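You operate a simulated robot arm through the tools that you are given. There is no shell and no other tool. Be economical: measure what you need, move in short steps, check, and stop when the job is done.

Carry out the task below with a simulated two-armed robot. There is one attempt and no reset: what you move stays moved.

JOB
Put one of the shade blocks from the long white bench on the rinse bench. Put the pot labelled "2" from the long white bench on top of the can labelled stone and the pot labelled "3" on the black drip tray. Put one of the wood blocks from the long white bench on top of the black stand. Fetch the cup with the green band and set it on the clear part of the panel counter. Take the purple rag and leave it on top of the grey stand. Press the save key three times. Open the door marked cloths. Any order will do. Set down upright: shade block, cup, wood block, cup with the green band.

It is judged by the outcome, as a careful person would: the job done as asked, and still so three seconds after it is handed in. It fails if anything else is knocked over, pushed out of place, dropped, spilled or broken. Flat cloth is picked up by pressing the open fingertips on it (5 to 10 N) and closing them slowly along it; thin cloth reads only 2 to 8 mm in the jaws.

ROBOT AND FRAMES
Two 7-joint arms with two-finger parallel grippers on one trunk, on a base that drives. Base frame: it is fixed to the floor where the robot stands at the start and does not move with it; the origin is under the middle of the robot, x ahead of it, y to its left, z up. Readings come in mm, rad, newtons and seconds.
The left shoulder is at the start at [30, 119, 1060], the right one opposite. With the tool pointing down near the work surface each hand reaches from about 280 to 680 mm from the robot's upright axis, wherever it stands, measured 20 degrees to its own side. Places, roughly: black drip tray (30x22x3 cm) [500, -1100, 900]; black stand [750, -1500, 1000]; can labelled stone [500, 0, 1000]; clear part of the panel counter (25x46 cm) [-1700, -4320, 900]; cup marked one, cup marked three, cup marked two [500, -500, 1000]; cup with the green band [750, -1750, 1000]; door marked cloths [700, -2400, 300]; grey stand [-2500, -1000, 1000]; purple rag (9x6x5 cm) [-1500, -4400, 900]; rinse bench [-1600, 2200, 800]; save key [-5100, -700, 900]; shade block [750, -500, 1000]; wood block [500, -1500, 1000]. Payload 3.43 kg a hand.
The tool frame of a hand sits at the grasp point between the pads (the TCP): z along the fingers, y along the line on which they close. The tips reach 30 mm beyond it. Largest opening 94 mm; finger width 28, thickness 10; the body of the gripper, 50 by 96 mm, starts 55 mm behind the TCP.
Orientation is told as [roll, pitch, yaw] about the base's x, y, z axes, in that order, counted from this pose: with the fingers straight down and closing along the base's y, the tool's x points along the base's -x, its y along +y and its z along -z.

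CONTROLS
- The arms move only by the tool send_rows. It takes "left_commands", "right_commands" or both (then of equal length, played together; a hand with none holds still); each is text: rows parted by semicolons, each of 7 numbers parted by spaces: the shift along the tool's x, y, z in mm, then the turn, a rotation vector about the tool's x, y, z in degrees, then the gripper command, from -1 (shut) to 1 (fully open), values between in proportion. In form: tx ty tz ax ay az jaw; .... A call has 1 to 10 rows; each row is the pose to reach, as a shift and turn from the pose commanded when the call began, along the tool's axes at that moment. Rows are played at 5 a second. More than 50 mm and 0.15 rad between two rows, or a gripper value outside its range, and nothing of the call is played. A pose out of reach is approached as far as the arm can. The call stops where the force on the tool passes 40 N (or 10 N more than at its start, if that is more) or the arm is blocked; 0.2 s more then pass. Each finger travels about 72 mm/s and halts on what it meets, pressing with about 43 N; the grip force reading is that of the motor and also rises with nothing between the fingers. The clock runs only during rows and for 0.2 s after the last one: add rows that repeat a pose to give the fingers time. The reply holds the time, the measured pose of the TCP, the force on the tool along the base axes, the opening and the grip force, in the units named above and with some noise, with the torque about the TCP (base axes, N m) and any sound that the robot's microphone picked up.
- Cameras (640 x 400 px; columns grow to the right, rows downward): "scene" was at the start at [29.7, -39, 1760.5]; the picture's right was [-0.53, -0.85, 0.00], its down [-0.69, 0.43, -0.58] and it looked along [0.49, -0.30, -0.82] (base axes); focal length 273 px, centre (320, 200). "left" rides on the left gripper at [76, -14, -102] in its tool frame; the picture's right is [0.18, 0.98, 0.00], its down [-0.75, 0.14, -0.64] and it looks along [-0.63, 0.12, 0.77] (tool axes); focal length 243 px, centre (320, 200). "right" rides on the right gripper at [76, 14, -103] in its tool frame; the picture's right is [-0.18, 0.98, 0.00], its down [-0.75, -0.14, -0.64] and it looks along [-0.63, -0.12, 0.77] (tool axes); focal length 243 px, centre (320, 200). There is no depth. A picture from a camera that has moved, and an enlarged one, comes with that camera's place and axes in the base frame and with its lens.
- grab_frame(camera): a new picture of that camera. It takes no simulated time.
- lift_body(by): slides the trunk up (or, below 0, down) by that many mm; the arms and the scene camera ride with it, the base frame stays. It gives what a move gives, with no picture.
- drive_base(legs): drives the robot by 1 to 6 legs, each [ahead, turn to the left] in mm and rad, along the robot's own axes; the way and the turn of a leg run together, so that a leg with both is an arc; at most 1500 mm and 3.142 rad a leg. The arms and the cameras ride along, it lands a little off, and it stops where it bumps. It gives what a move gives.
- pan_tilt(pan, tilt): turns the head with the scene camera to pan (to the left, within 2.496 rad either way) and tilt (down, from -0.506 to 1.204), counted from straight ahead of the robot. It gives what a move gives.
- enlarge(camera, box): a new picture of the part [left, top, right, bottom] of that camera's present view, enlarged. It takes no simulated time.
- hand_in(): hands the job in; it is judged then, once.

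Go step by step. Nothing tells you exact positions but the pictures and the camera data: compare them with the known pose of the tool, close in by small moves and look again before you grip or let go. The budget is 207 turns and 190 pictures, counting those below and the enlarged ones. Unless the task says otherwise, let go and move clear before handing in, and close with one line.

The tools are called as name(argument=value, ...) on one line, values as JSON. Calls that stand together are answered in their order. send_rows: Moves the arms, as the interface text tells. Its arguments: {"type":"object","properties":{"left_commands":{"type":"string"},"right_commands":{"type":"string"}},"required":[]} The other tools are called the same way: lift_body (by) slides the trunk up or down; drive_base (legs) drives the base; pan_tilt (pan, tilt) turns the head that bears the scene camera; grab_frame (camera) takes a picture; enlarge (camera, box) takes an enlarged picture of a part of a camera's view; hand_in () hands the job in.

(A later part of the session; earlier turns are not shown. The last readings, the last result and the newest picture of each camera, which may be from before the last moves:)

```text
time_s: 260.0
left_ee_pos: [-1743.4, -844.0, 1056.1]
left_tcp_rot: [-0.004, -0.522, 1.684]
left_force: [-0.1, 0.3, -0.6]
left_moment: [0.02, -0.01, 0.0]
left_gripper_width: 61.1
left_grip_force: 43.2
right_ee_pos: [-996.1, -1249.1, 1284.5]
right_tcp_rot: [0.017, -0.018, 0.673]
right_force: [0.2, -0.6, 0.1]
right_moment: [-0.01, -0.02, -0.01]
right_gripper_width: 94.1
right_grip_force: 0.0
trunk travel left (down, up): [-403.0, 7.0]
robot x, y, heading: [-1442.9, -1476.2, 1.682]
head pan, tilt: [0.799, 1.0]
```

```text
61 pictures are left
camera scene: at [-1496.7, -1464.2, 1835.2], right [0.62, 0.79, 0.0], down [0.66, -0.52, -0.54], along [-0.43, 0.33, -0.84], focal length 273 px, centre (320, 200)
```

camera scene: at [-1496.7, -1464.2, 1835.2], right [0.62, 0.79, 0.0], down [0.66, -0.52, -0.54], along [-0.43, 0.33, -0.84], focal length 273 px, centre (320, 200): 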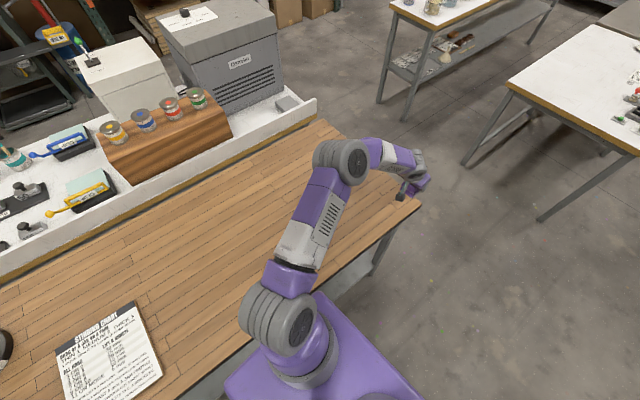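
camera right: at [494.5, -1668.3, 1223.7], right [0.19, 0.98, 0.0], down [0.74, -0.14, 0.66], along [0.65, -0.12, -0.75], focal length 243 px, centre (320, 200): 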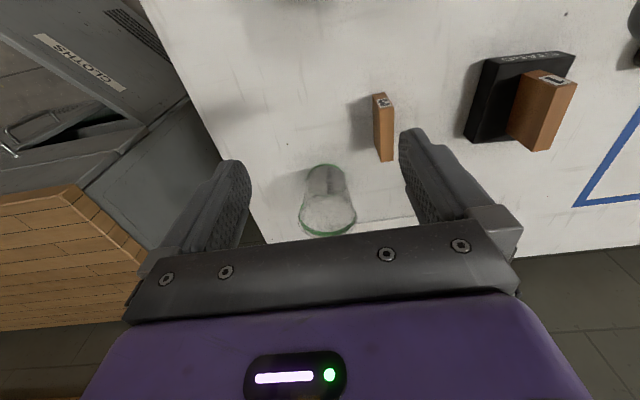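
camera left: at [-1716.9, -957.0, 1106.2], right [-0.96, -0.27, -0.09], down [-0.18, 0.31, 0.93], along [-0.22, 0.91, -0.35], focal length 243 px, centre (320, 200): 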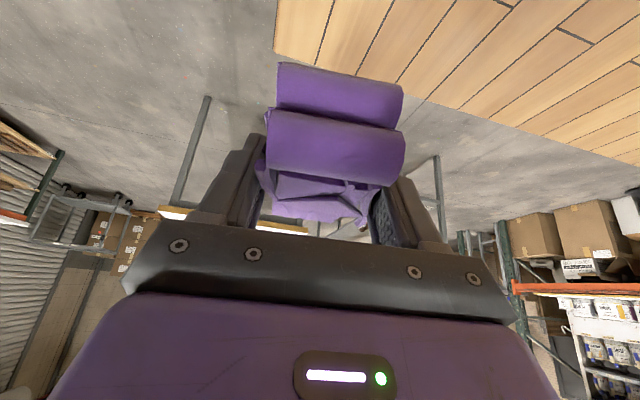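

The grey stand is the small grey block at the north end of the white table, top about (−2537,−872). I'll back off the wooden table and drive around its north end.

drive_base(legs=[[-300, 0], [0, -0.32], [1500, 0], [0, 1.77], [1000, 0]])

pan_tilt(pan=0.5, tilt=0.7)

grab_frame(camera="scene")

```text
time_s: 279.0
left_ee_pos: [-2766.2, -620.6, 1056.2]
left_tcp_rot: [-0.003, -0.521, -3.11]
left_force: [0.3, -0.4, 0.1]
left_moment: [0.01, -0.01, 0.01]
left_gripper_width: 61.3
left_grip_force: 43.2
right_ee_pos: [-2298.7, 92.7, 1285.8]
right_tcp_rot: [0.019, -0.016, 2.162]
right_force: [0.0, 0.2, -0.6]
right_moment: [0.02, 0.0, 0.02]
right_gripper_width: 94.0
right_grip_force: 0.0
trunk travel left (down, up): [-403.0, 7.0]
robot x, y, heading: [-2111.8, -374.6, -3.117]
head pan, tilt: [0.799, 1.0]
```

```text
time_s: 279.8
left_ee_pos: [-2764.9, -619.8, 1054.6]
left_tcp_rot: [-0.001, -0.522, -3.112]
left_force: [-0.5, 0.1, -1.6]
left_moment: [-0.04, -0.01, -0.03]
left_gripper_width: 61.4
left_grip_force: 42.7
right_ee_pos: [-2299.3, 92.8, 1286.2]
right_tcp_rot: [0.02, -0.017, 2.161]
right_force: [0.4, 0.6, 0.6]
right_moment: [0.0, -0.01, 0.03]
right_gripper_width: 94.1
right_grip_force: 0.0
trunk travel left (down, up): [-403.0, 7.0]
robot x, y, heading: [-2110.3, -374.0, -3.115]
head pan, tilt: [0.499, 0.7]
```

```text
60 pictures are left
camera scene: at [-2154.2, -415.2, 1858.5], right [-0.5, 0.87, 0.0], down [0.56, 0.32, -0.76], along [-0.66, -0.38, -0.64], focal length 273 px, centre (320, 200)
```

scene: 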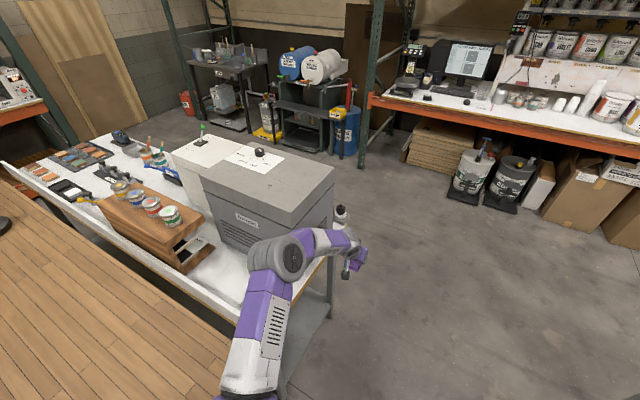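

From here the stand is in reach but the grey machine is beside the sweep; I back off 250 mm first, turn left, then approach straight.

drive_base(legs=[[-250, 0], [0, 0.319], [60, 0]])

grab_frame(camera="scene")

grab_frame(camera="left")

```text
time_s: 283.2
left_ee_pos: [-2464.1, -825.3, 1055.0]
left_tcp_rot: [-0.002, -0.521, -2.795]
left_force: [0.0, 0.0, -0.4]
left_moment: [0.01, 0.01, 0.01]
left_gripper_width: 61.6
left_grip_force: 43.2
right_ee_pos: [-2240.9, -3.6, 1285.7]
right_tcp_rot: [0.018, -0.017, 2.476]
right_force: [-0.3, -0.1, 0.2]
right_moment: [-0.03, -0.06, -0.01]
right_gripper_width: 94.2
right_grip_force: 0.0
trunk travel left (down, up): [-403.0, 7.0]
robot x, y, heading: [-1916.7, -385.7, -2.801]
head pan, tilt: [0.499, 0.7]
```

```text
59 pictures are left
camera scene: at [-1947.0, -439.9, 1858.6], right [-0.74, 0.67, 0.0], down [0.43, 0.48, -0.77], along [-0.51, -0.57, -0.64], focal length 273 px, centre (320, 200)
```

scene: 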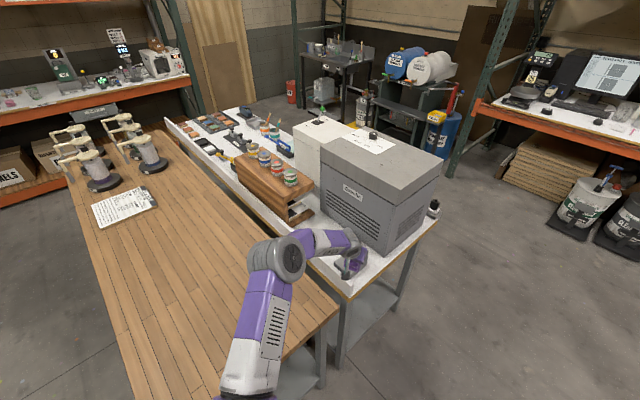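

```text
58 pictures are left
camera left: at [-2358.3, -771.5, 1106.2], right [0.48, -0.87, -0.09], down [-0.26, -0.25, 0.93], along [-0.83, -0.43, -0.35], focal length 243 px, centre (320, 200)
```

left: 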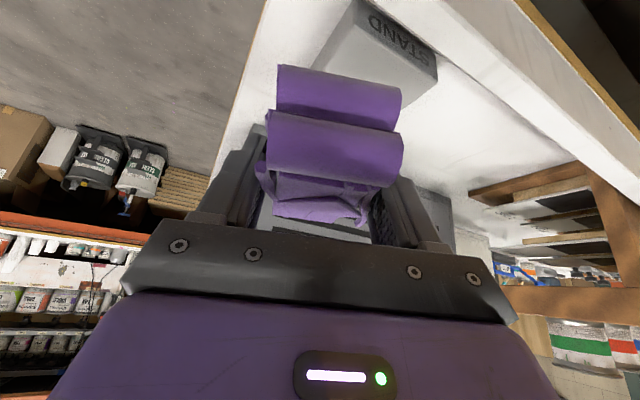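

The STAND label shows in the hand camera. Zoom to measure.

enlarge(camera="left", box=[220, 0, 540, 200])

enlarge(camera="scene", box=[280, 200, 440, 300])

```text
2.00 times, centred on (380, 100) of left
camera zoom: at [-2358.3, -771.5, 1106.2], right [0.48, -0.87, -0.09], down [-0.26, -0.25, 0.93], along [-0.83, -0.43, -0.35], focal length 485 px, centre (200, 400)
```

zoom: 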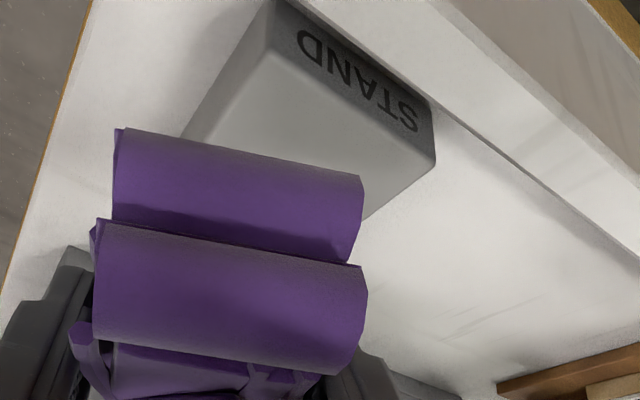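

```text
4.00 times, centred on (360, 250) of scene
camera zoom: at [-1947.0, -439.9, 1858.6], right [-0.74, 0.67, 0.0], down [0.43, 0.48, -0.77], along [-0.51, -0.57, -0.64], focal length 1092 px, centre (160, 0)
```

zoom: 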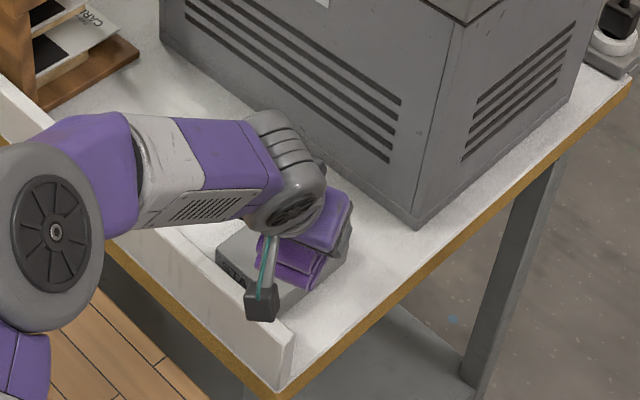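

Stand top: x −2450…−2550, y −831…−915, z≈938. I advance 50 mm, shift the hand 33 mm left, then lower with the trunk.

drive_base(legs=[[50, 0]])

send_rows(left_commands="0 17 0 0 0 0 -1; 0 33 0 0 0 0 -1; 0 33 0 0 0 0 -1")

lift_body(by=-55)

grab_frame(camera="left")

enlarge(camera="scene", box=[280, 200, 440, 300])

```text
time_s: 284.1
left_ee_pos: [-2509.3, -840.9, 1056.1]
left_tcp_rot: [-0.003, -0.524, -2.797]
left_force: [0.6, 0.6, -0.8]
left_moment: [0.01, -0.01, 0.0]
left_gripper_width: 61.4
left_grip_force: 42.3
right_ee_pos: [-2285.1, -19.1, 1285.8]
right_tcp_rot: [0.019, -0.018, 2.477]
right_force: [0.1, -0.5, 0.1]
right_moment: [0.04, 0.0, 0.0]
right_gripper_width: 94.1
right_grip_force: 0.0
trunk travel left (down, up): [-403.0, 7.0]
robot x, y, heading: [-1962.4, -402.9, -2.802]
head pan, tilt: [0.499, 0.7]
```

```text
time_s: 284.9
left_ee_pos: [-2497.3, -872.7, 1055.4]
left_tcp_rot: [-0.001, -0.522, -2.796]
left_force: [-0.4, 0.0, -0.6]
left_moment: [0.03, -0.03, 0.01]
left_gripper_width: 61.5
left_grip_force: 42.8
right_ee_pos: [-2286.2, -19.1, 1284.3]
right_tcp_rot: [0.021, -0.016, 2.475]
right_force: [0.0, 0.4, -1.0]
right_moment: [-0.04, 0.05, 0.0]
right_gripper_width: 94.1
right_grip_force: 0.2
trunk travel left (down, up): [-403.0, 7.0]
robot x, y, heading: [-1965.7, -400.7, -2.805]
head pan, tilt: [0.499, 0.7]
```

```text
time_s: 285.9
left_ee_pos: [-2496.9, -873.7, 1000.7]
left_tcp_rot: [-0.001, -0.52, -2.795]
left_force: [-0.4, -0.6, -1.5]
left_moment: [0.01, -0.05, 0.01]
left_gripper_width: 61.4
left_grip_force: 43.1
right_ee_pos: [-2286.5, -17.7, 1231.1]
right_tcp_rot: [0.02, -0.016, 2.477]
right_force: [1.3, 0.2, 0.4]
right_moment: [-0.04, 0.0, 0.0]
right_gripper_width: 94.0
right_grip_force: 0.1
trunk travel left (down, up): [-348.0, 62.0]
robot x, y, heading: [-1963.6, -398.2, -2.806]
head pan, tilt: [0.499, 0.7]
```

```text
55 pictures are left
camera left: at [-2392.5, -819.3, 1051.5], right [0.48, -0.87, -0.09], down [-0.26, -0.25, 0.93], along [-0.83, -0.43, -0.35], focal length 243 px, centre (320, 200)
```

left: 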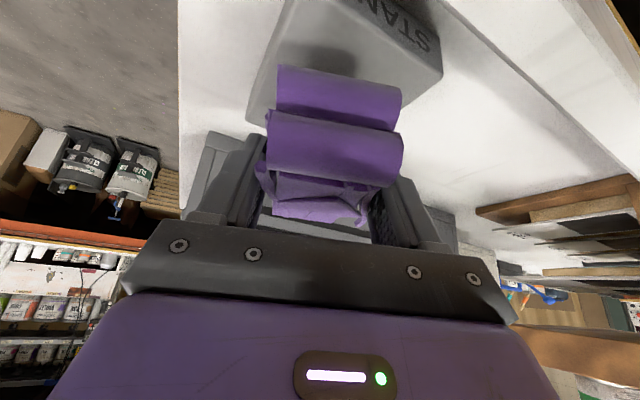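

```text
4.00 times, centred on (360, 250) of scene
camera zoom: at [-1992.5, -455.8, 1803.7], right [-0.74, 0.67, 0.0], down [0.43, 0.48, -0.76], along [-0.51, -0.57, -0.64], focal length 1092 px, centre (160, 0)
```

zoom: 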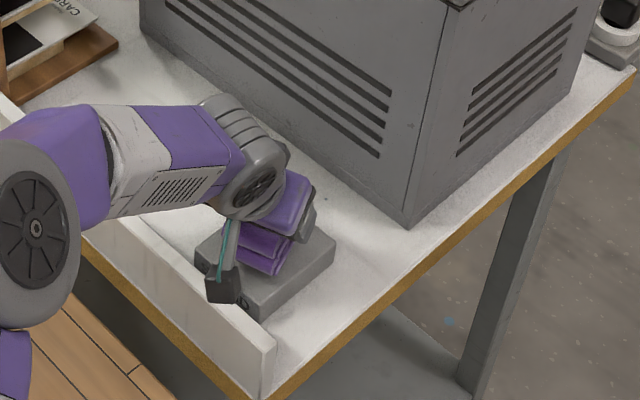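

Rag is above the stand's centre. Lower by small steps until it touches.

send_rows(left_commands="5 0 8.7 0 0 0 -1; 8 0 13.9 0 0 0 -1; 9.5 0 16.5 0 0 0 -1; 11 0 19 0 0 0 -1; 11 0 19 0 0 0 -1")

```text
time_s: 287.1
left_ee_pos: [-2499.6, -872.4, 978.2]
left_tcp_rot: [-0.002, -0.522, -2.797]
left_force: [-1.2, -0.1, 0.0]
left_moment: [0.0, -0.01, 0.02]
left_gripper_width: 61.6
left_grip_force: 42.6
right_ee_pos: [-2286.4, -19.2, 1230.5]
right_tcp_rot: [0.019, -0.017, 2.477]
right_force: [0.2, 0.1, -0.4]
right_moment: [0.02, 0.02, -0.01]
right_gripper_width: 94.0
right_grip_force: 0.0
trunk travel left (down, up): [-348.0, 62.0]
robot x, y, heading: [-1961.7, -402.1, -2.802]
head pan, tilt: [0.499, 0.7]
```

send_rows(left_commands="1.5 0 2.6 0 0 0 -1; 3 0 5.2 0 0 0 -1; 4.5 0 7.8 0 0 0 -1; 4.5 0 7.8 0 0 0 -1")

enlarge(camera="scene", box=[280, 200, 440, 300])

```text
time_s: 288.1
left_ee_pos: [-2498.4, -873.5, 975.8]
left_tcp_rot: [0.0, -0.533, -2.797]
left_force: [4.5, -0.9, 26.0]
left_moment: [0.41, -1.12, -0.06]
left_gripper_width: 61.4
left_grip_force: 42.9
right_ee_pos: [-2284.6, -17.5, 1230.6]
right_tcp_rot: [0.023, -0.017, 2.477]
right_force: [0.4, -0.8, 0.0]
right_moment: [0.01, -0.01, 0.04]
right_gripper_width: 93.7
right_grip_force: 0.1
trunk travel left (down, up): [-348.0, 62.0]
robot x, y, heading: [-1959.3, -403.2, -2.799]
head pan, tilt: [0.499, 0.7]
```

```text
4.00 times, centred on (360, 250) of scene
camera zoom: at [-1989.2, -453.5, 1803.9], right [-0.74, 0.67, 0.0], down [0.43, 0.48, -0.77], along [-0.51, -0.57, -0.64], focal length 1092 px, centre (160, 0)
```

zoom: 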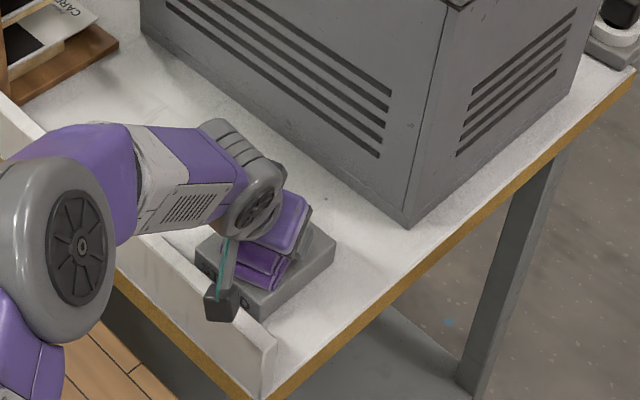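

Rag rests on the stand. Ease off, release, and rise straight up.

send_rows(left_commands="-1.5 0 -2.6 0 0 0 -1; -1.5 0 -2.6 0 0 0 0.4; -1.5 0 -2.6 0 0 0 0.7; -1.5 0 -2.6 0 0 0 0.8; -12 0 -20 0 0 0 0.8; -30 0 -52 0 0 0 0.8; -50 0 -87 0 0 0 0.8; -72 0 -125 0 0 0 0.8")

grab_frame(camera="left")

enlarge(camera="scene", box=[280, 200, 440, 300])

```text
time_s: 289.9
left_ee_pos: [-2494.3, -873.3, 1112.6]
left_tcp_rot: [0.0, -0.522, -2.794]
left_force: [-0.9, -0.5, 0.1]
left_moment: [-0.02, 0.01, 0.02]
left_gripper_width: 84.8
left_grip_force: 0.2
right_ee_pos: [-2286.4, -17.5, 1229.6]
right_tcp_rot: [0.019, -0.017, 2.477]
right_force: [1.0, 0.5, -0.1]
right_moment: [-0.02, 0.01, 0.02]
right_gripper_width: 93.6
right_grip_force: 0.1
trunk travel left (down, up): [-348.0, 62.0]
robot x, y, heading: [-1960.8, -401.2, -2.802]
head pan, tilt: [0.499, 0.7]
```

```text
52 pictures are left
camera left: at [-2390.0, -819.8, 1164.4], right [0.48, -0.87, -0.09], down [-0.27, -0.25, 0.93], along [-0.83, -0.43, -0.35], focal length 243 px, centre (320, 200)
```

left: 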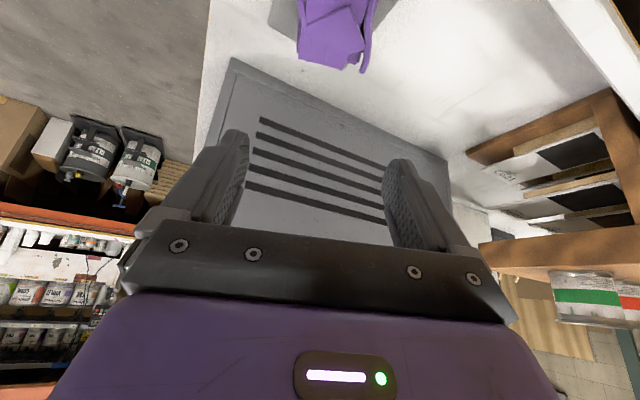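

```text
4.00 times, centred on (360, 250) of scene
camera zoom: at [-1991.7, -455.0, 1803.6], right [-0.74, 0.67, 0.0], down [0.43, 0.48, -0.77], along [-0.51, -0.57, -0.64], focal length 1092 px, centre (160, 0)
```

zoom: 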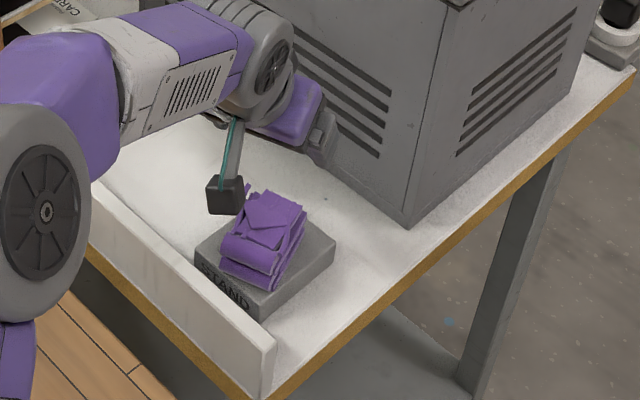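

Rag is on the grey stand. Next the save key: back off, drive west and look at the computer.

drive_base(legs=[[-160, 0], [0, -0.36], [1000, 0], [1000, 0]])

pan_tilt(pan=0.1, tilt=0.45)

grab_frame(camera="scene")

```text
time_s: 302.1
left_ee_pos: [-4528.2, -495.7, 1112.7]
left_tcp_rot: [-0.003, -0.522, 3.095]
left_force: [-0.7, 0.4, 0.5]
left_moment: [-0.02, -0.01, -0.02]
left_gripper_width: 84.6
left_grip_force: 0.0
right_ee_pos: [-4007.5, 214.2, 1230.8]
right_tcp_rot: [0.019, -0.017, 2.084]
right_force: [0.0, 0.1, -0.3]
right_moment: [0.0, -0.01, 0.0]
right_gripper_width: 93.8
right_grip_force: 0.2
trunk travel left (down, up): [-348.0, 62.0]
robot x, y, heading: [-3852.1, -268.2, 3.088]
head pan, tilt: [0.499, 0.7]
```

```text
time_s: 303.0
left_ee_pos: [-4528.1, -496.8, 1112.3]
left_tcp_rot: [-0.002, -0.522, 3.095]
left_force: [-0.8, -0.1, 1.0]
left_moment: [0.02, -0.01, 0.02]
left_gripper_width: 84.4
left_grip_force: 0.1
right_ee_pos: [-4006.5, 214.1, 1230.5]
right_tcp_rot: [0.02, -0.017, 2.084]
right_force: [0.4, 0.4, 0.1]
right_moment: [-0.01, 0.0, -0.01]
right_gripper_width: 94.0
right_grip_force: 0.1
trunk travel left (down, up): [-348.0, 62.0]
robot x, y, heading: [-3856.4, -261.9, 3.091]
head pan, tilt: [0.099, 0.45]
```

```text
50 pictures are left
camera scene: at [-3918.2, -270.9, 1825.7], right [-0.05, 1.0, 0.0], down [0.44, 0.02, -0.9], along [-0.9, -0.04, -0.44], focal length 273 px, centre (320, 200)
```

scene: 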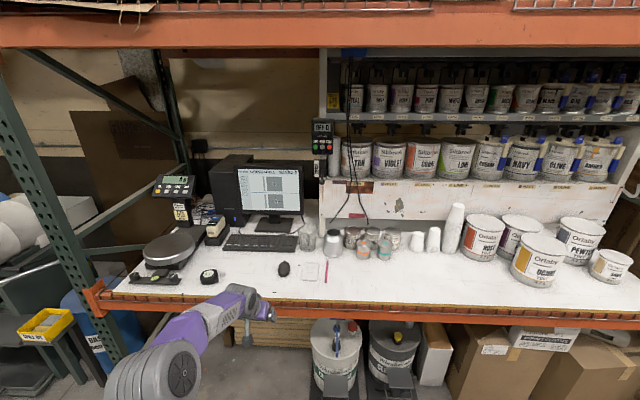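

Zoom on keyboard and the devices.

enlarge(camera="scene", box=[190, 210, 350, 290])

enlarge(camera="scene", box=[120, 165, 240, 290])

```text
4.00 times, centred on (270, 250) of scene
camera zoom: at [-3918.2, -270.9, 1825.7], right [-0.05, 1.0, 0.0], down [0.44, 0.02, -0.9], along [-0.9, -0.04, -0.44], focal length 1092 px, centre (520, 0)
```

zoom: 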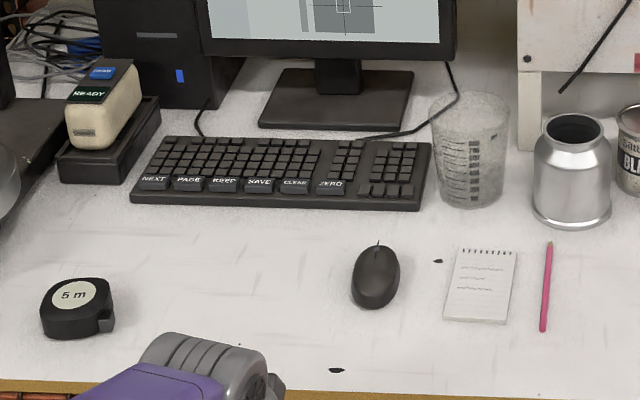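

```text
3.20 times, centred on (180, 228) of scene
camera zoom: at [-3918.2, -270.9, 1825.7], right [-0.05, 1.0, 0.0], down [0.44, 0.02, -0.9], along [-0.9, -0.04, -0.44], focal length 874 px, centre (768, 112)
```

zoom: 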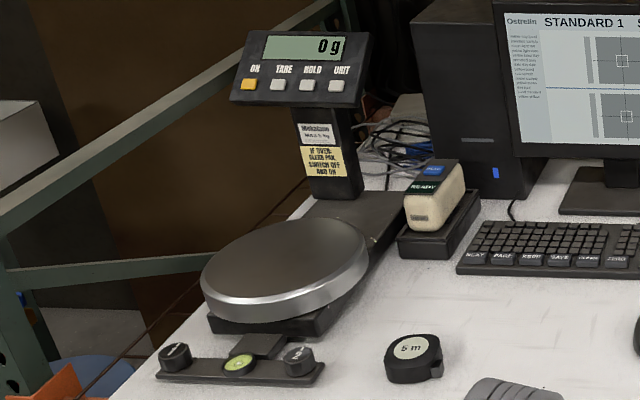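

SAVE key is on the keyboard's front row at about (−5152,−690). Drive in front of it.

drive_base(legs=[[0, 0.432], [600, 0], [0, -0.382]])

pan_tilt(pan=0.25, tilt=0.8)

grab_frame(camera="scene")

grab_frame(camera="left")

```text
time_s: 308.8
left_ee_pos: [-5076.8, -749.1, 1112.8]
left_tcp_rot: [-0.002, -0.52, 3.14]
left_force: [-0.3, 0.1, 0.5]
left_moment: [-0.04, 0.02, -0.01]
left_gripper_width: 84.5
left_grip_force: 0.0
right_ee_pos: [-4588.2, -16.7, 1230.5]
right_tcp_rot: [0.019, -0.017, 2.129]
right_force: [0.6, 0.5, -0.6]
right_moment: [-0.01, 0.01, -0.01]
right_gripper_width: 94.1
right_grip_force: 0.0
trunk travel left (down, up): [-348.0, 62.0]
robot x, y, heading: [-4408.5, -488.5, 3.129]
head pan, tilt: [0.099, 0.45]
```

```text
time_s: 309.7
left_ee_pos: [-5076.2, -749.4, 1113.0]
left_tcp_rot: [-0.003, -0.522, 3.14]
left_force: [-0.2, 0.5, 0.4]
left_moment: [0.0, 0.0, 0.01]
left_gripper_width: 84.6
left_grip_force: 0.0
right_ee_pos: [-4588.2, -17.0, 1230.1]
right_tcp_rot: [0.02, -0.017, 2.13]
right_force: [-0.4, 0.3, -0.6]
right_moment: [0.02, -0.01, -0.02]
right_gripper_width: 94.0
right_grip_force: 0.1
trunk travel left (down, up): [-348.0, 62.0]
robot x, y, heading: [-4412.0, -485.4, 3.137]
head pan, tilt: [0.25, 0.799]
```

```text
47 pictures are left
camera scene: at [-4463.9, -508.1, 1795.4], right [-0.24, 0.97, 0.0], down [0.7, 0.17, -0.7], along [-0.68, -0.17, -0.72], focal length 273 px, centre (320, 200)
```

scene: 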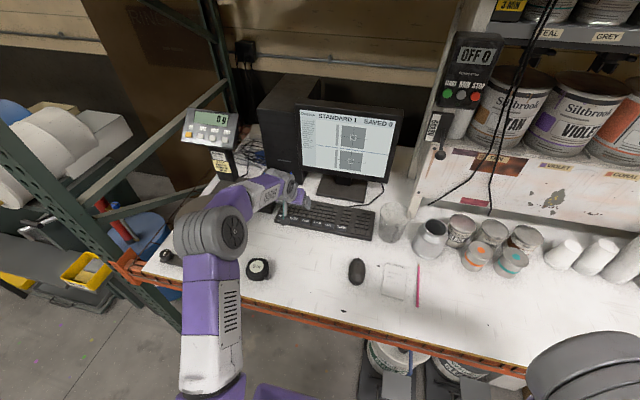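

```text
46 pictures are left
camera left: at [-4959.4, -735.4, 1163.8], right [0.16, -0.98, -0.09], down [-0.33, -0.14, 0.93], along [-0.93, -0.12, -0.35], focal length 243 px, centre (320, 200)
```

left: 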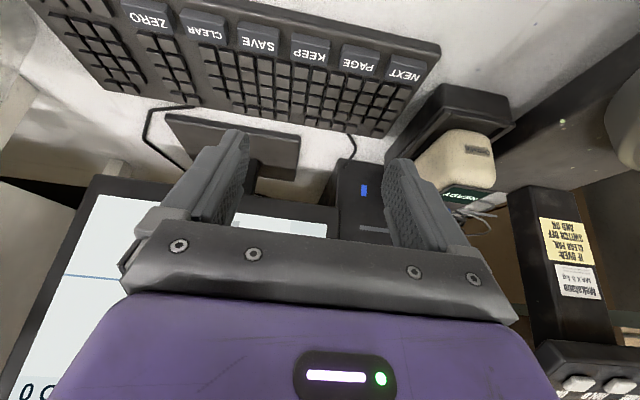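

The monitor shows "SAVED 0". I move 40 mm closer, close the left gripper, and position above SAVE.

drive_base(legs=[[40, 0]])

send_rows(left_commands="0 -35 0 0 0 0 0; 0 -70 0 0 0 0 -1; -27 -70 15.5 0 0 0 -1; -10 -70 45 0 0 0 -1; 8 -70 76 0 0 0 -1; 18 -70 93 0 0 0 -1; 18 -70 93 0 0 0 -1")

grab_frame(camera="left")

```text
time_s: 310.5
left_ee_pos: [-5113.8, -749.5, 1113.6]
left_tcp_rot: [-0.001, -0.522, 3.14]
left_force: [0.8, -0.1, 0.1]
left_moment: [0.01, -0.01, 0.0]
left_gripper_width: 84.5
left_grip_force: 0.0
right_ee_pos: [-4625.9, -15.5, 1229.4]
right_tcp_rot: [0.018, -0.018, 2.127]
right_force: [-0.1, 0.5, 0.5]
right_moment: [0.0, 0.0, 0.03]
right_gripper_width: 94.3
right_grip_force: 0.1
trunk travel left (down, up): [-348.0, 62.0]
robot x, y, heading: [-4449.0, -491.6, 3.129]
head pan, tilt: [0.25, 0.799]
```

```text
time_s: 312.1
left_ee_pos: [-5145.0, -679.4, 1022.9]
left_tcp_rot: [-0.002, -0.521, 3.14]
left_force: [0.0, 0.0, -0.1]
left_moment: [0.01, -0.01, -0.01]
left_gripper_width: 0.1
left_grip_force: 32.6
right_ee_pos: [-4625.4, -16.5, 1230.8]
right_tcp_rot: [0.02, -0.017, 2.127]
right_force: [0.3, 1.1, 0.2]
right_moment: [0.03, -0.01, 0.02]
right_gripper_width: 93.9
right_grip_force: 0.0
trunk travel left (down, up): [-348.0, 62.0]
robot x, y, heading: [-4452.4, -487.3, 3.132]
head pan, tilt: [0.25, 0.799]
```

```text
45 pictures are left
camera left: at [-5028.9, -664.9, 1074.1], right [0.16, -0.98, -0.09], down [-0.33, -0.14, 0.93], along [-0.93, -0.12, -0.35], focal length 243 px, centre (320, 200)
```

left: 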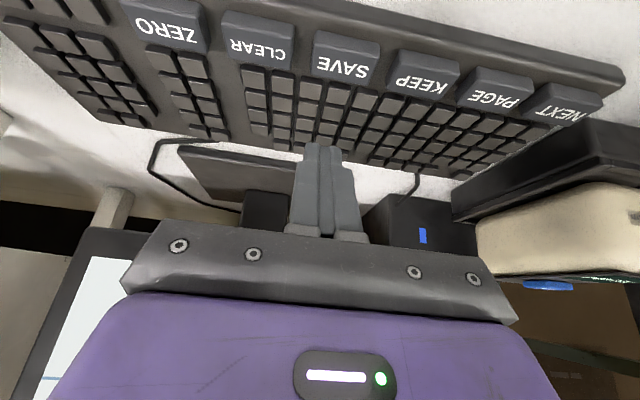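

Triangulating the two views, SAVE is at (−5130,−684, z≈946). I correct and lower to just above it.

send_rows(left_commands="15.6 4.6 -9 0 0 0 -1; 23 4.6 4 0 0 0 -1; 29 4.6 14.5 0 0 0 -1; 29 4.6 14.5 0 0 0 -1")

grab_frame(camera="left")

enlarge(camera="scene", box=[260, 170, 400, 260])

```text
time_s: 313.1
left_ee_pos: [-5126.0, -684.4, 997.0]
left_tcp_rot: [-0.001, -0.523, 3.139]
left_force: [0.2, 0.1, 0.1]
left_moment: [-0.03, 0.01, 0.01]
left_gripper_width: 0.1
left_grip_force: 32.7
right_ee_pos: [-4626.1, -16.4, 1230.9]
right_tcp_rot: [0.019, -0.018, 2.127]
right_force: [1.0, 0.1, 0.3]
right_moment: [-0.03, -0.03, -0.01]
right_gripper_width: 93.9
right_grip_force: 0.1
trunk travel left (down, up): [-348.0, 62.0]
robot x, y, heading: [-4452.8, -486.3, 3.13]
head pan, tilt: [0.25, 0.799]
```

```text
44 pictures are left
camera left: at [-5009.2, -669.0, 1048.0], right [0.16, -0.98, -0.09], down [-0.33, -0.14, 0.93], along [-0.93, -0.12, -0.35], focal length 243 px, centre (320, 200)
```

left: 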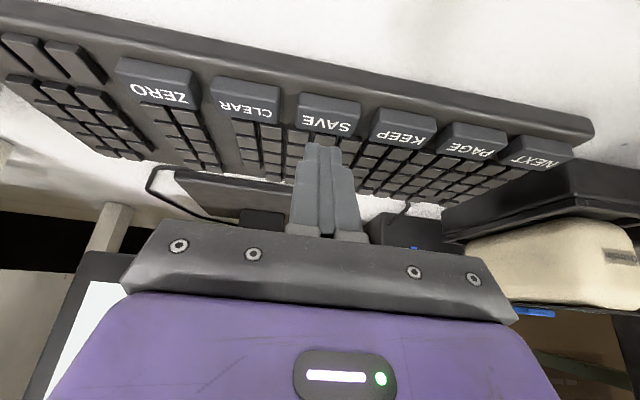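

```text
4.44 times, centred on (330, 215) of scene
camera zoom: at [-4501.7, -507.7, 1795.3], right [-0.24, 0.97, 0.0], down [0.7, 0.17, -0.7], along [-0.68, -0.17, -0.72], focal length 1214 px, centre (276, 133)
```

zoom: 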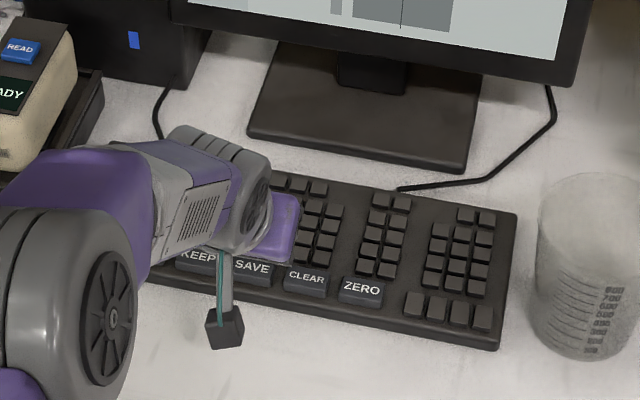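

SAVE is directly below the tip, ~14 mm. Shift back 4 mm and press gently once.

send_rows(left_commands="3.5 0 -2 0 0 0 -1; 8.5 0 6.7 0 0 0 -1; 10 0 9.3 0 0 0 -1; 11.5 0 11.9 0 0 0 -1; 12.5 0 13.6 0 0 0 -1; 13 0 14.5 0 0 0 -1")

enlarge(camera="scene", box=[290, 100, 410, 200])

```text
time_s: 314.5
left_ee_pos: [-5123.9, -682.6, 978.9]
left_tcp_rot: [0.0, -0.526, 3.139]
left_force: [1.0, -2.9, 9.1]
left_moment: [-0.06, -0.01, 0.02]
left_gripper_width: 0.0
left_grip_force: 33.2
right_ee_pos: [-4624.7, -16.9, 1231.2]
right_tcp_rot: [0.018, -0.018, 2.128]
right_force: [0.9, 0.8, 0.2]
right_moment: [0.01, 0.02, 0.0]
right_gripper_width: 94.0
right_grip_force: 0.1
trunk travel left (down, up): [-348.0, 62.0]
robot x, y, heading: [-4447.0, -487.9, 3.135]
head pan, tilt: [0.25, 0.799]
heard: click
```

```text
4.00 times, centred on (350, 150) of scene
camera zoom: at [-4500.4, -507.8, 1795.4], right [-0.24, 0.97, 0.0], down [0.7, 0.17, -0.7], along [-0.68, -0.17, -0.72], focal length 1092 px, centre (200, 400)
```

zoom: 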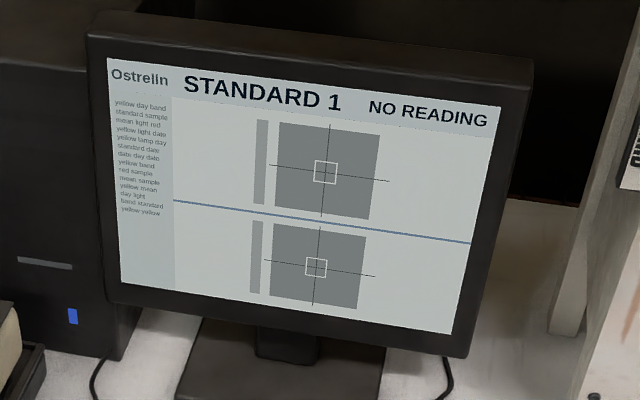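

A click, and the screen responded ("NO READING" – a reply to save). Two more presses with full release in between.

send_rows(left_commands="-7.5 0 -13 0 0 0 -1; -7.5 0 -13 0 0 0 -1; -7.5 0 -13 0 0 0 -1; -2 0 -3.5 0 0 0 -1; 0 0 0 0 0 0 -1; 0 0 0 0 0 0 -1; -7.5 0 -13 0 0 0 -1; -7.5 0 -13 0 0 0 -1")

enlarge(camera="scene", box=[290, 100, 410, 200])

```text
time_s: 316.3
left_ee_pos: [-5124.9, -684.1, 991.0]
left_tcp_rot: [0.0, -0.523, 3.141]
left_force: [-0.7, 0.1, 0.9]
left_moment: [0.0, 0.0, 0.0]
left_gripper_width: 0.0
left_grip_force: 32.9
right_ee_pos: [-4625.8, -16.6, 1229.7]
right_tcp_rot: [0.018, -0.019, 2.127]
right_force: [0.8, -0.2, -0.6]
right_moment: [-0.01, 0.03, 0.0]
right_gripper_width: 94.0
right_grip_force: 0.0
trunk travel left (down, up): [-348.0, 62.0]
robot x, y, heading: [-4451.1, -488.4, 3.135]
head pan, tilt: [0.25, 0.799]
heard: click
```

```text
4.00 times, centred on (350, 150) of scene
camera zoom: at [-4501.8, -507.6, 1795.3], right [-0.24, 0.97, 0.0], down [0.7, 0.17, -0.7], along [-0.68, -0.17, -0.72], focal length 1092 px, centre (200, 400)
```

zoom: 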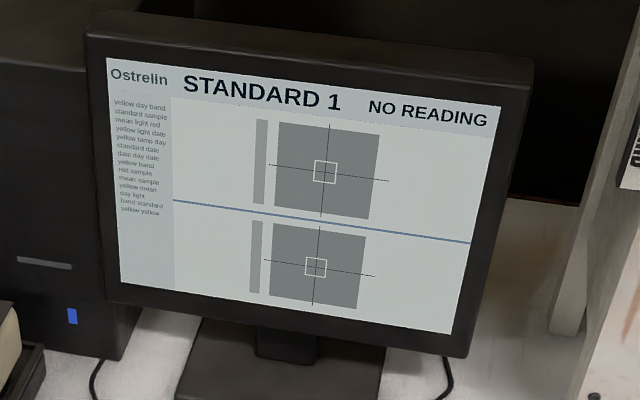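

Second click heard. Third press.

send_rows(left_commands="5.5 0 9.5 0 0 0 -1; 7.5 0 13 0 0 0 -1; 7.5 0 13 0 0 0 -1; 0 0 0 0 0 0 -1; -20 0 -35 0 0 0 -1; -40 0 -70 0 0 0 -1; -60 0 -105 0 0 0 -1")

grab_frame(camera="scene")

```text
time_s: 317.9
left_ee_pos: [-5123.6, -681.3, 1110.7]
left_tcp_rot: [-0.001, -0.522, 3.14]
left_force: [0.1, -0.8, 0.2]
left_moment: [0.02, 0.04, -0.01]
left_gripper_width: 0.0
left_grip_force: 33.2
right_ee_pos: [-4624.2, -15.9, 1229.8]
right_tcp_rot: [0.018, -0.018, 2.127]
right_force: [0.4, -0.6, -0.1]
right_moment: [0.01, 0.0, 0.01]
right_gripper_width: 94.2
right_grip_force: 0.0
trunk travel left (down, up): [-348.0, 62.0]
robot x, y, heading: [-4452.0, -488.8, 3.135]
head pan, tilt: [0.25, 0.799]
heard: click
```

```text
40 pictures are left
camera scene: at [-4500.7, -507.6, 1795.4], right [-0.24, 0.97, 0.0], down [0.7, 0.17, -0.7], along [-0.68, -0.17, -0.72], focal length 273 px, centre (320, 200)
```

scene: 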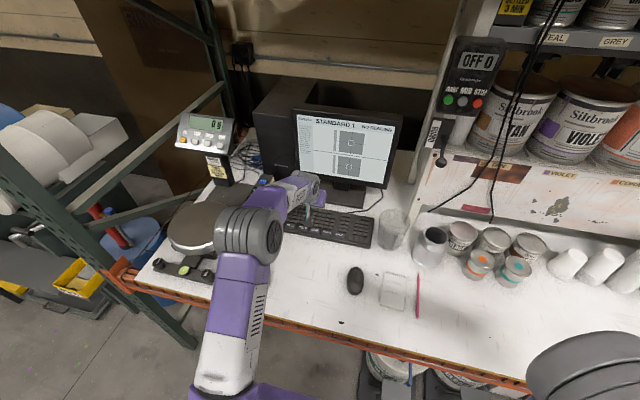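

Third click. All three presses done. Now drive back to the long white bench for a shade block (JOB 21 at about (456,170)).

drive_base(legs=[[-600, 0], [0, -2.655], [960, 0], [0, -0.48], [1400, 0], [1250, 0]])

pan_tilt(pan=0.1, tilt=0.8)

grab_frame(camera="scene")

```text
time_s: 346.1
left_ee_pos: [356.5, -122.9, 1109.7]
left_tcp_rot: [-0.002, -0.522, -0.054]
left_force: [-0.6, 0.2, 0.7]
left_moment: [-0.02, -0.02, 0.01]
left_gripper_width: 0.0
left_grip_force: 33.0
right_ee_pos: [-176.6, -761.2, 1230.1]
right_tcp_rot: [0.019, -0.018, -1.065]
right_force: [0.2, -0.2, -0.9]
right_moment: [0.01, 0.02, 0.02]
right_gripper_width: 94.0
right_grip_force: 0.0
trunk travel left (down, up): [-348.0, 62.0]
robot x, y, heading: [-326.2, -278.8, -0.06]
head pan, tilt: [0.25, 0.799]
```

```text
time_s: 346.8
left_ee_pos: [356.5, -122.2, 1111.4]
left_tcp_rot: [-0.001, -0.523, -0.055]
left_force: [0.2, -0.8, -0.2]
left_moment: [0.01, -0.01, -0.01]
left_gripper_width: 0.1
left_grip_force: 32.6
right_ee_pos: [-176.8, -760.5, 1230.1]
right_tcp_rot: [0.019, -0.017, -1.064]
right_force: [1.1, 0.3, -0.6]
right_moment: [-0.01, -0.02, -0.03]
right_gripper_width: 93.9
right_grip_force: 0.0
trunk travel left (down, up): [-348.0, 62.0]
robot x, y, heading: [-328.3, -281.7, -0.057]
head pan, tilt: [0.099, 0.799]
```

```text
39 pictures are left
camera scene: at [-277.1, -277.1, 1795.3], right [0.04, -1.0, 0.0], down [-0.72, -0.03, -0.7], along [0.7, 0.03, -0.72], focal length 273 px, centre (320, 200)
```

scene: 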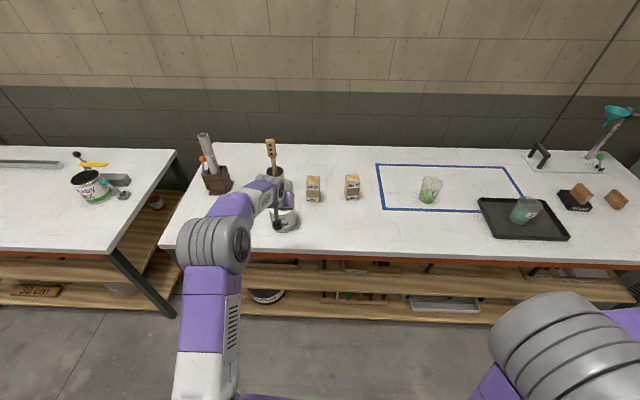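

I must keep clear of the cup on the can. Shift base left ~270 mm and advance so the left hand comes over the JOB 21 block.

drive_base(legs=[[-100, 0], [0, 1.63], [285, 0], [0, -1.571], [100, 0]])

grab_frame(camera="scene")

grab_frame(camera="left")

```text
time_s: 358.1
left_ee_pos: [336.4, 224.0, 1111.2]
left_tcp_rot: [-0.003, -0.522, 0.031]
left_force: [0.3, -0.6, -0.7]
left_moment: [0.0, -0.03, -0.03]
left_gripper_width: 0.2
left_grip_force: 33.2
right_ee_pos: [-140.5, -456.5, 1231.0]
right_tcp_rot: [0.02, -0.017, -0.981]
right_force: [-0.1, -0.4, -0.5]
right_moment: [0.01, 0.03, 0.01]
right_gripper_width: 94.2
right_grip_force: 0.1
trunk travel left (down, up): [-348.0, 62.0]
robot x, y, heading: [-329.2, 7.8, 0.029]
head pan, tilt: [0.099, 0.799]
```

```text
38 pictures are left
camera scene: at [-281.4, 16.3, 1795.4], right [0.12, -0.99, 0.0], down [-0.71, -0.09, -0.7], along [0.69, 0.09, -0.72], focal length 273 px, centre (320, 200)
```

scene: 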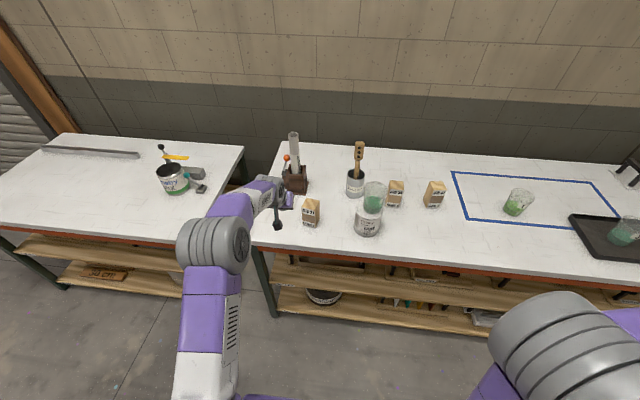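

```text
37 pictures are left
camera left: at [220.4, 206.7, 1161.4], right [-0.19, 0.98, -0.09], down [0.33, 0.15, 0.93], along [0.93, 0.15, -0.35], focal length 243 px, centre (320, 200)
```

left: 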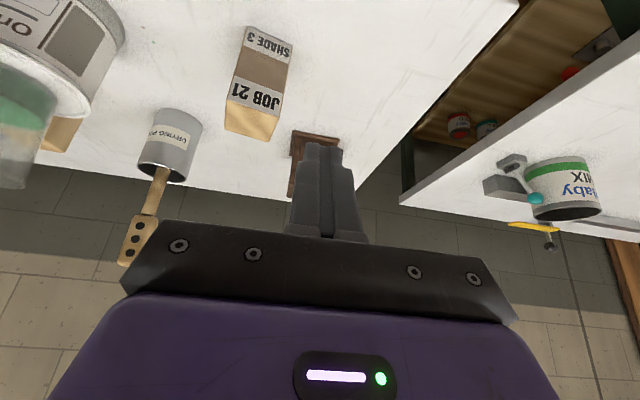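

Cup 2 still stands on the can. Zoom on block JOB 21.

enlarge(camera="scene", box=[270, 170, 350, 250])

enlarge(camera="left", box=[180, 0, 340, 160])

```text
5.00 times, centred on (310, 210) of scene
camera zoom: at [-281.4, 16.3, 1795.4], right [0.12, -0.99, 0.0], down [-0.71, -0.09, -0.7], along [0.69, 0.09, -0.72], focal length 1365 px, centre (370, 150)
```

zoom: 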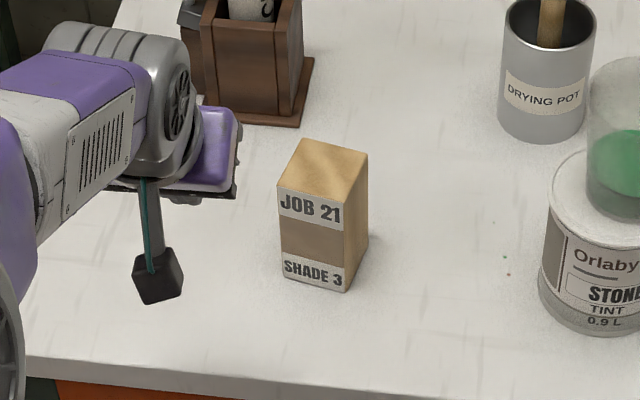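

```text
2.50 times, centred on (260, 80) of left
camera zoom: at [220.4, 206.7, 1161.4], right [-0.19, 0.98, -0.09], down [0.33, 0.15, 0.93], along [0.93, 0.15, -0.35], focal length 606 px, centre (470, 500)
```

zoom: 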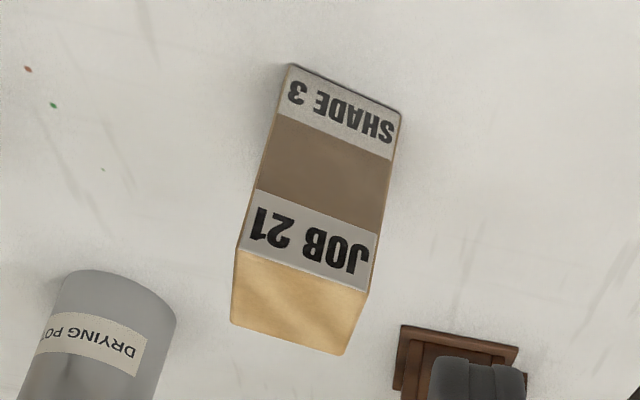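

Block JOB 21: centre (478,154), 58×58×112 mm, yaw ≈ −9°. I open the left hand, retract/turn it, then drive closer.

send_rows(left_commands="29 -20 -17 1.7 0 2.9 0; 58 -40 -34 3.3 0 5.7 1; 87 -60 -50 4.9 0 8.5 1; 87 -60 -50 4.9 0 8.5 1")

drive_base(legs=[[225, 0]])

grab_frame(camera="left")

```text
time_s: 359.1
left_ee_pos: [238.8, 161.6, 1106.4]
left_tcp_rot: [-0.001, -0.523, -0.139]
left_force: [0.3, 0.2, 0.0]
left_moment: [0.01, 0.01, 0.02]
left_gripper_width: 94.0
left_grip_force: 0.0
right_ee_pos: [-138.6, -456.6, 1229.3]
right_tcp_rot: [0.019, -0.016, -0.98]
right_force: [0.3, 0.2, -0.2]
right_moment: [-0.01, 0.06, -0.02]
right_gripper_width: 93.7
right_grip_force: 0.0
trunk travel left (down, up): [-348.0, 62.0]
robot x, y, heading: [-327.5, 11.8, 0.028]
head pan, tilt: [0.099, 0.799]
```

```text
time_s: 360.8
left_ee_pos: [459.5, 171.6, 1106.5]
left_tcp_rot: [-0.002, -0.524, -0.133]
left_force: [-0.7, -0.4, -1.1]
left_moment: [-0.02, 0.0, -0.01]
left_gripper_width: 94.0
left_grip_force: 0.0
right_ee_pos: [83.7, -449.6, 1230.6]
right_tcp_rot: [0.018, -0.017, -0.974]
right_force: [0.6, 0.5, -0.9]
right_moment: [-0.01, 0.0, 0.03]
right_gripper_width: 93.8
right_grip_force: 0.0
trunk travel left (down, up): [-348.0, 62.0]
robot x, y, heading: [-108.6, 14.4, 0.03]
head pan, tilt: [0.099, 0.799]
```

```text
34 pictures are left
camera left: at [340.7, 174.0, 1157.8], right [-0.03, 1.0, -0.09], down [0.35, 0.1, 0.93], along [0.94, -0.01, -0.35], focal length 243 px, centre (320, 200)
```

left: 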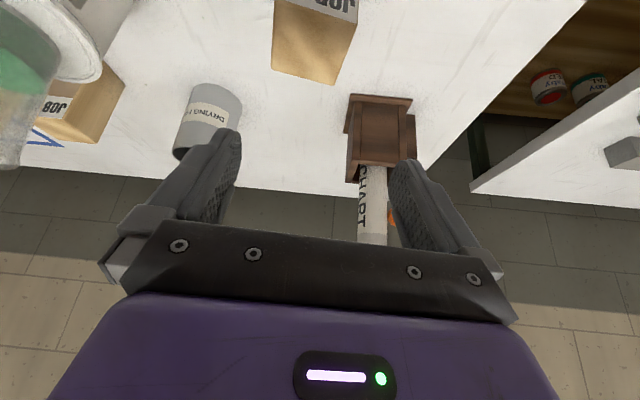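

Block confirmed at (480,154). Move over it and descend to z≈942.

send_rows(left_commands="-18 -15 10 0 0 0 1; 2.6 -15 45.6 0 0 0 1; 23.2 -15 81 0 0 0 1; 43.8 -15 117 0 0 0 1; 54 -15 135 0 0 0 1; 64.3 -15 152.8 0 0 0 1; 64.3 -15 152.8 0 0 0 1")

grab_frame(camera="left")

```text
time_s: 362.4
left_ee_pos: [476.4, 156.6, 944.1]
left_tcp_rot: [-0.002, -0.523, -0.133]
left_force: [0.5, 0.6, -0.5]
left_moment: [0.0, -0.05, 0.01]
left_gripper_width: 94.0
left_grip_force: 0.1
right_ee_pos: [82.8, -448.3, 1230.4]
right_tcp_rot: [0.02, -0.018, -0.973]
right_force: [0.5, 0.0, 0.4]
right_moment: [0.04, 0.0, 0.0]
right_gripper_width: 94.1
right_grip_force: 0.1
trunk travel left (down, up): [-348.0, 62.0]
robot x, y, heading: [-112.5, 15.3, 0.03]
head pan, tilt: [0.099, 0.799]
```

```text
33 pictures are left
camera left: at [358.1, 157.8, 994.9], right [-0.03, 1.0, -0.09], down [0.35, 0.1, 0.93], along [0.94, -0.01, -0.35], focal length 243 px, centre (320, 200)
```

left: 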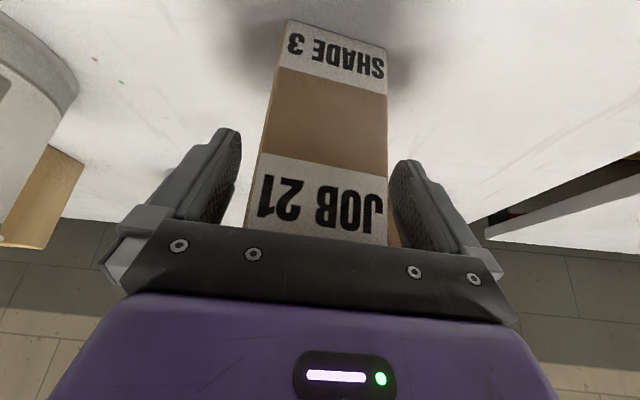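

Well between the fingers. Close and lift.

send_rows(left_commands="0 0 0 0 0 0 0.7; 0 0 0 0 0 0 0.4; 0 0 0 0 0 0 0.2; 0 0 0 0 0 0 -0.2; 0 0 0 0 0 0 -1; 0 0 0 0 0 0 -1; -10 0 -17 0 0 0 -1; -30 0 -52 0 0 0 -1; -50 0 -87 0 0 0 -1; -70 0 -121 0 0 0 -1")

lift_body(by=50)

grab_frame(camera="left")

```text
time_s: 364.6
left_ee_pos: [478.0, 154.0, 1083.5]
left_tcp_rot: [-0.003, -0.522, -0.132]
left_force: [0.9, -0.3, -2.4]
left_moment: [0.03, 0.0, 0.01]
left_gripper_width: 63.9
left_grip_force: 42.9
right_ee_pos: [83.3, -449.3, 1230.1]
right_tcp_rot: [0.02, -0.018, -0.973]
right_force: [0.0, 0.3, -0.3]
right_moment: [-0.01, -0.04, 0.02]
right_gripper_width: 93.8
right_grip_force: 0.1
trunk travel left (down, up): [-348.0, 62.0]
robot x, y, heading: [-110.2, 19.3, 0.03]
head pan, tilt: [0.099, 0.799]
```

```text
time_s: 365.5
left_ee_pos: [479.5, 152.4, 1133.0]
left_tcp_rot: [-0.001, -0.521, -0.132]
left_force: [0.0, 0.1, -2.3]
left_moment: [-0.02, 0.01, 0.0]
left_gripper_width: 64.2
left_grip_force: 43.7
right_ee_pos: [84.8, -448.9, 1280.1]
right_tcp_rot: [0.02, -0.019, -0.975]
right_force: [0.9, -0.1, -0.9]
right_moment: [-0.03, 0.0, 0.0]
right_gripper_width: 94.1
right_grip_force: 0.1
trunk travel left (down, up): [-398.0, 12.0]
robot x, y, heading: [-110.4, 15.1, 0.034]
head pan, tilt: [0.099, 0.799]
```

```text
32 pictures are left
camera left: at [360.8, 155.2, 1183.6], right [-0.03, 1.0, -0.09], down [0.35, 0.1, 0.93], along [0.94, -0.01, -0.35], focal length 243 px, centre (320, 200)
```

left: 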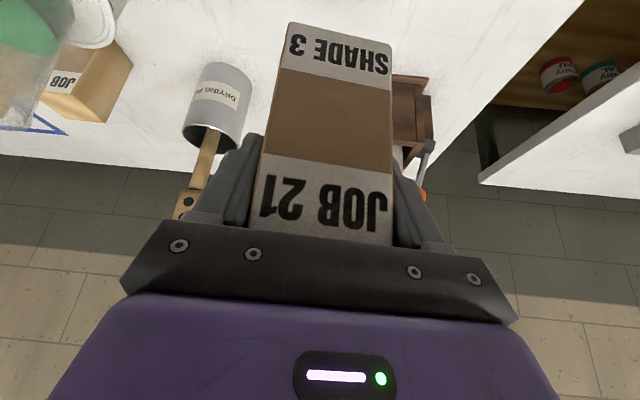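

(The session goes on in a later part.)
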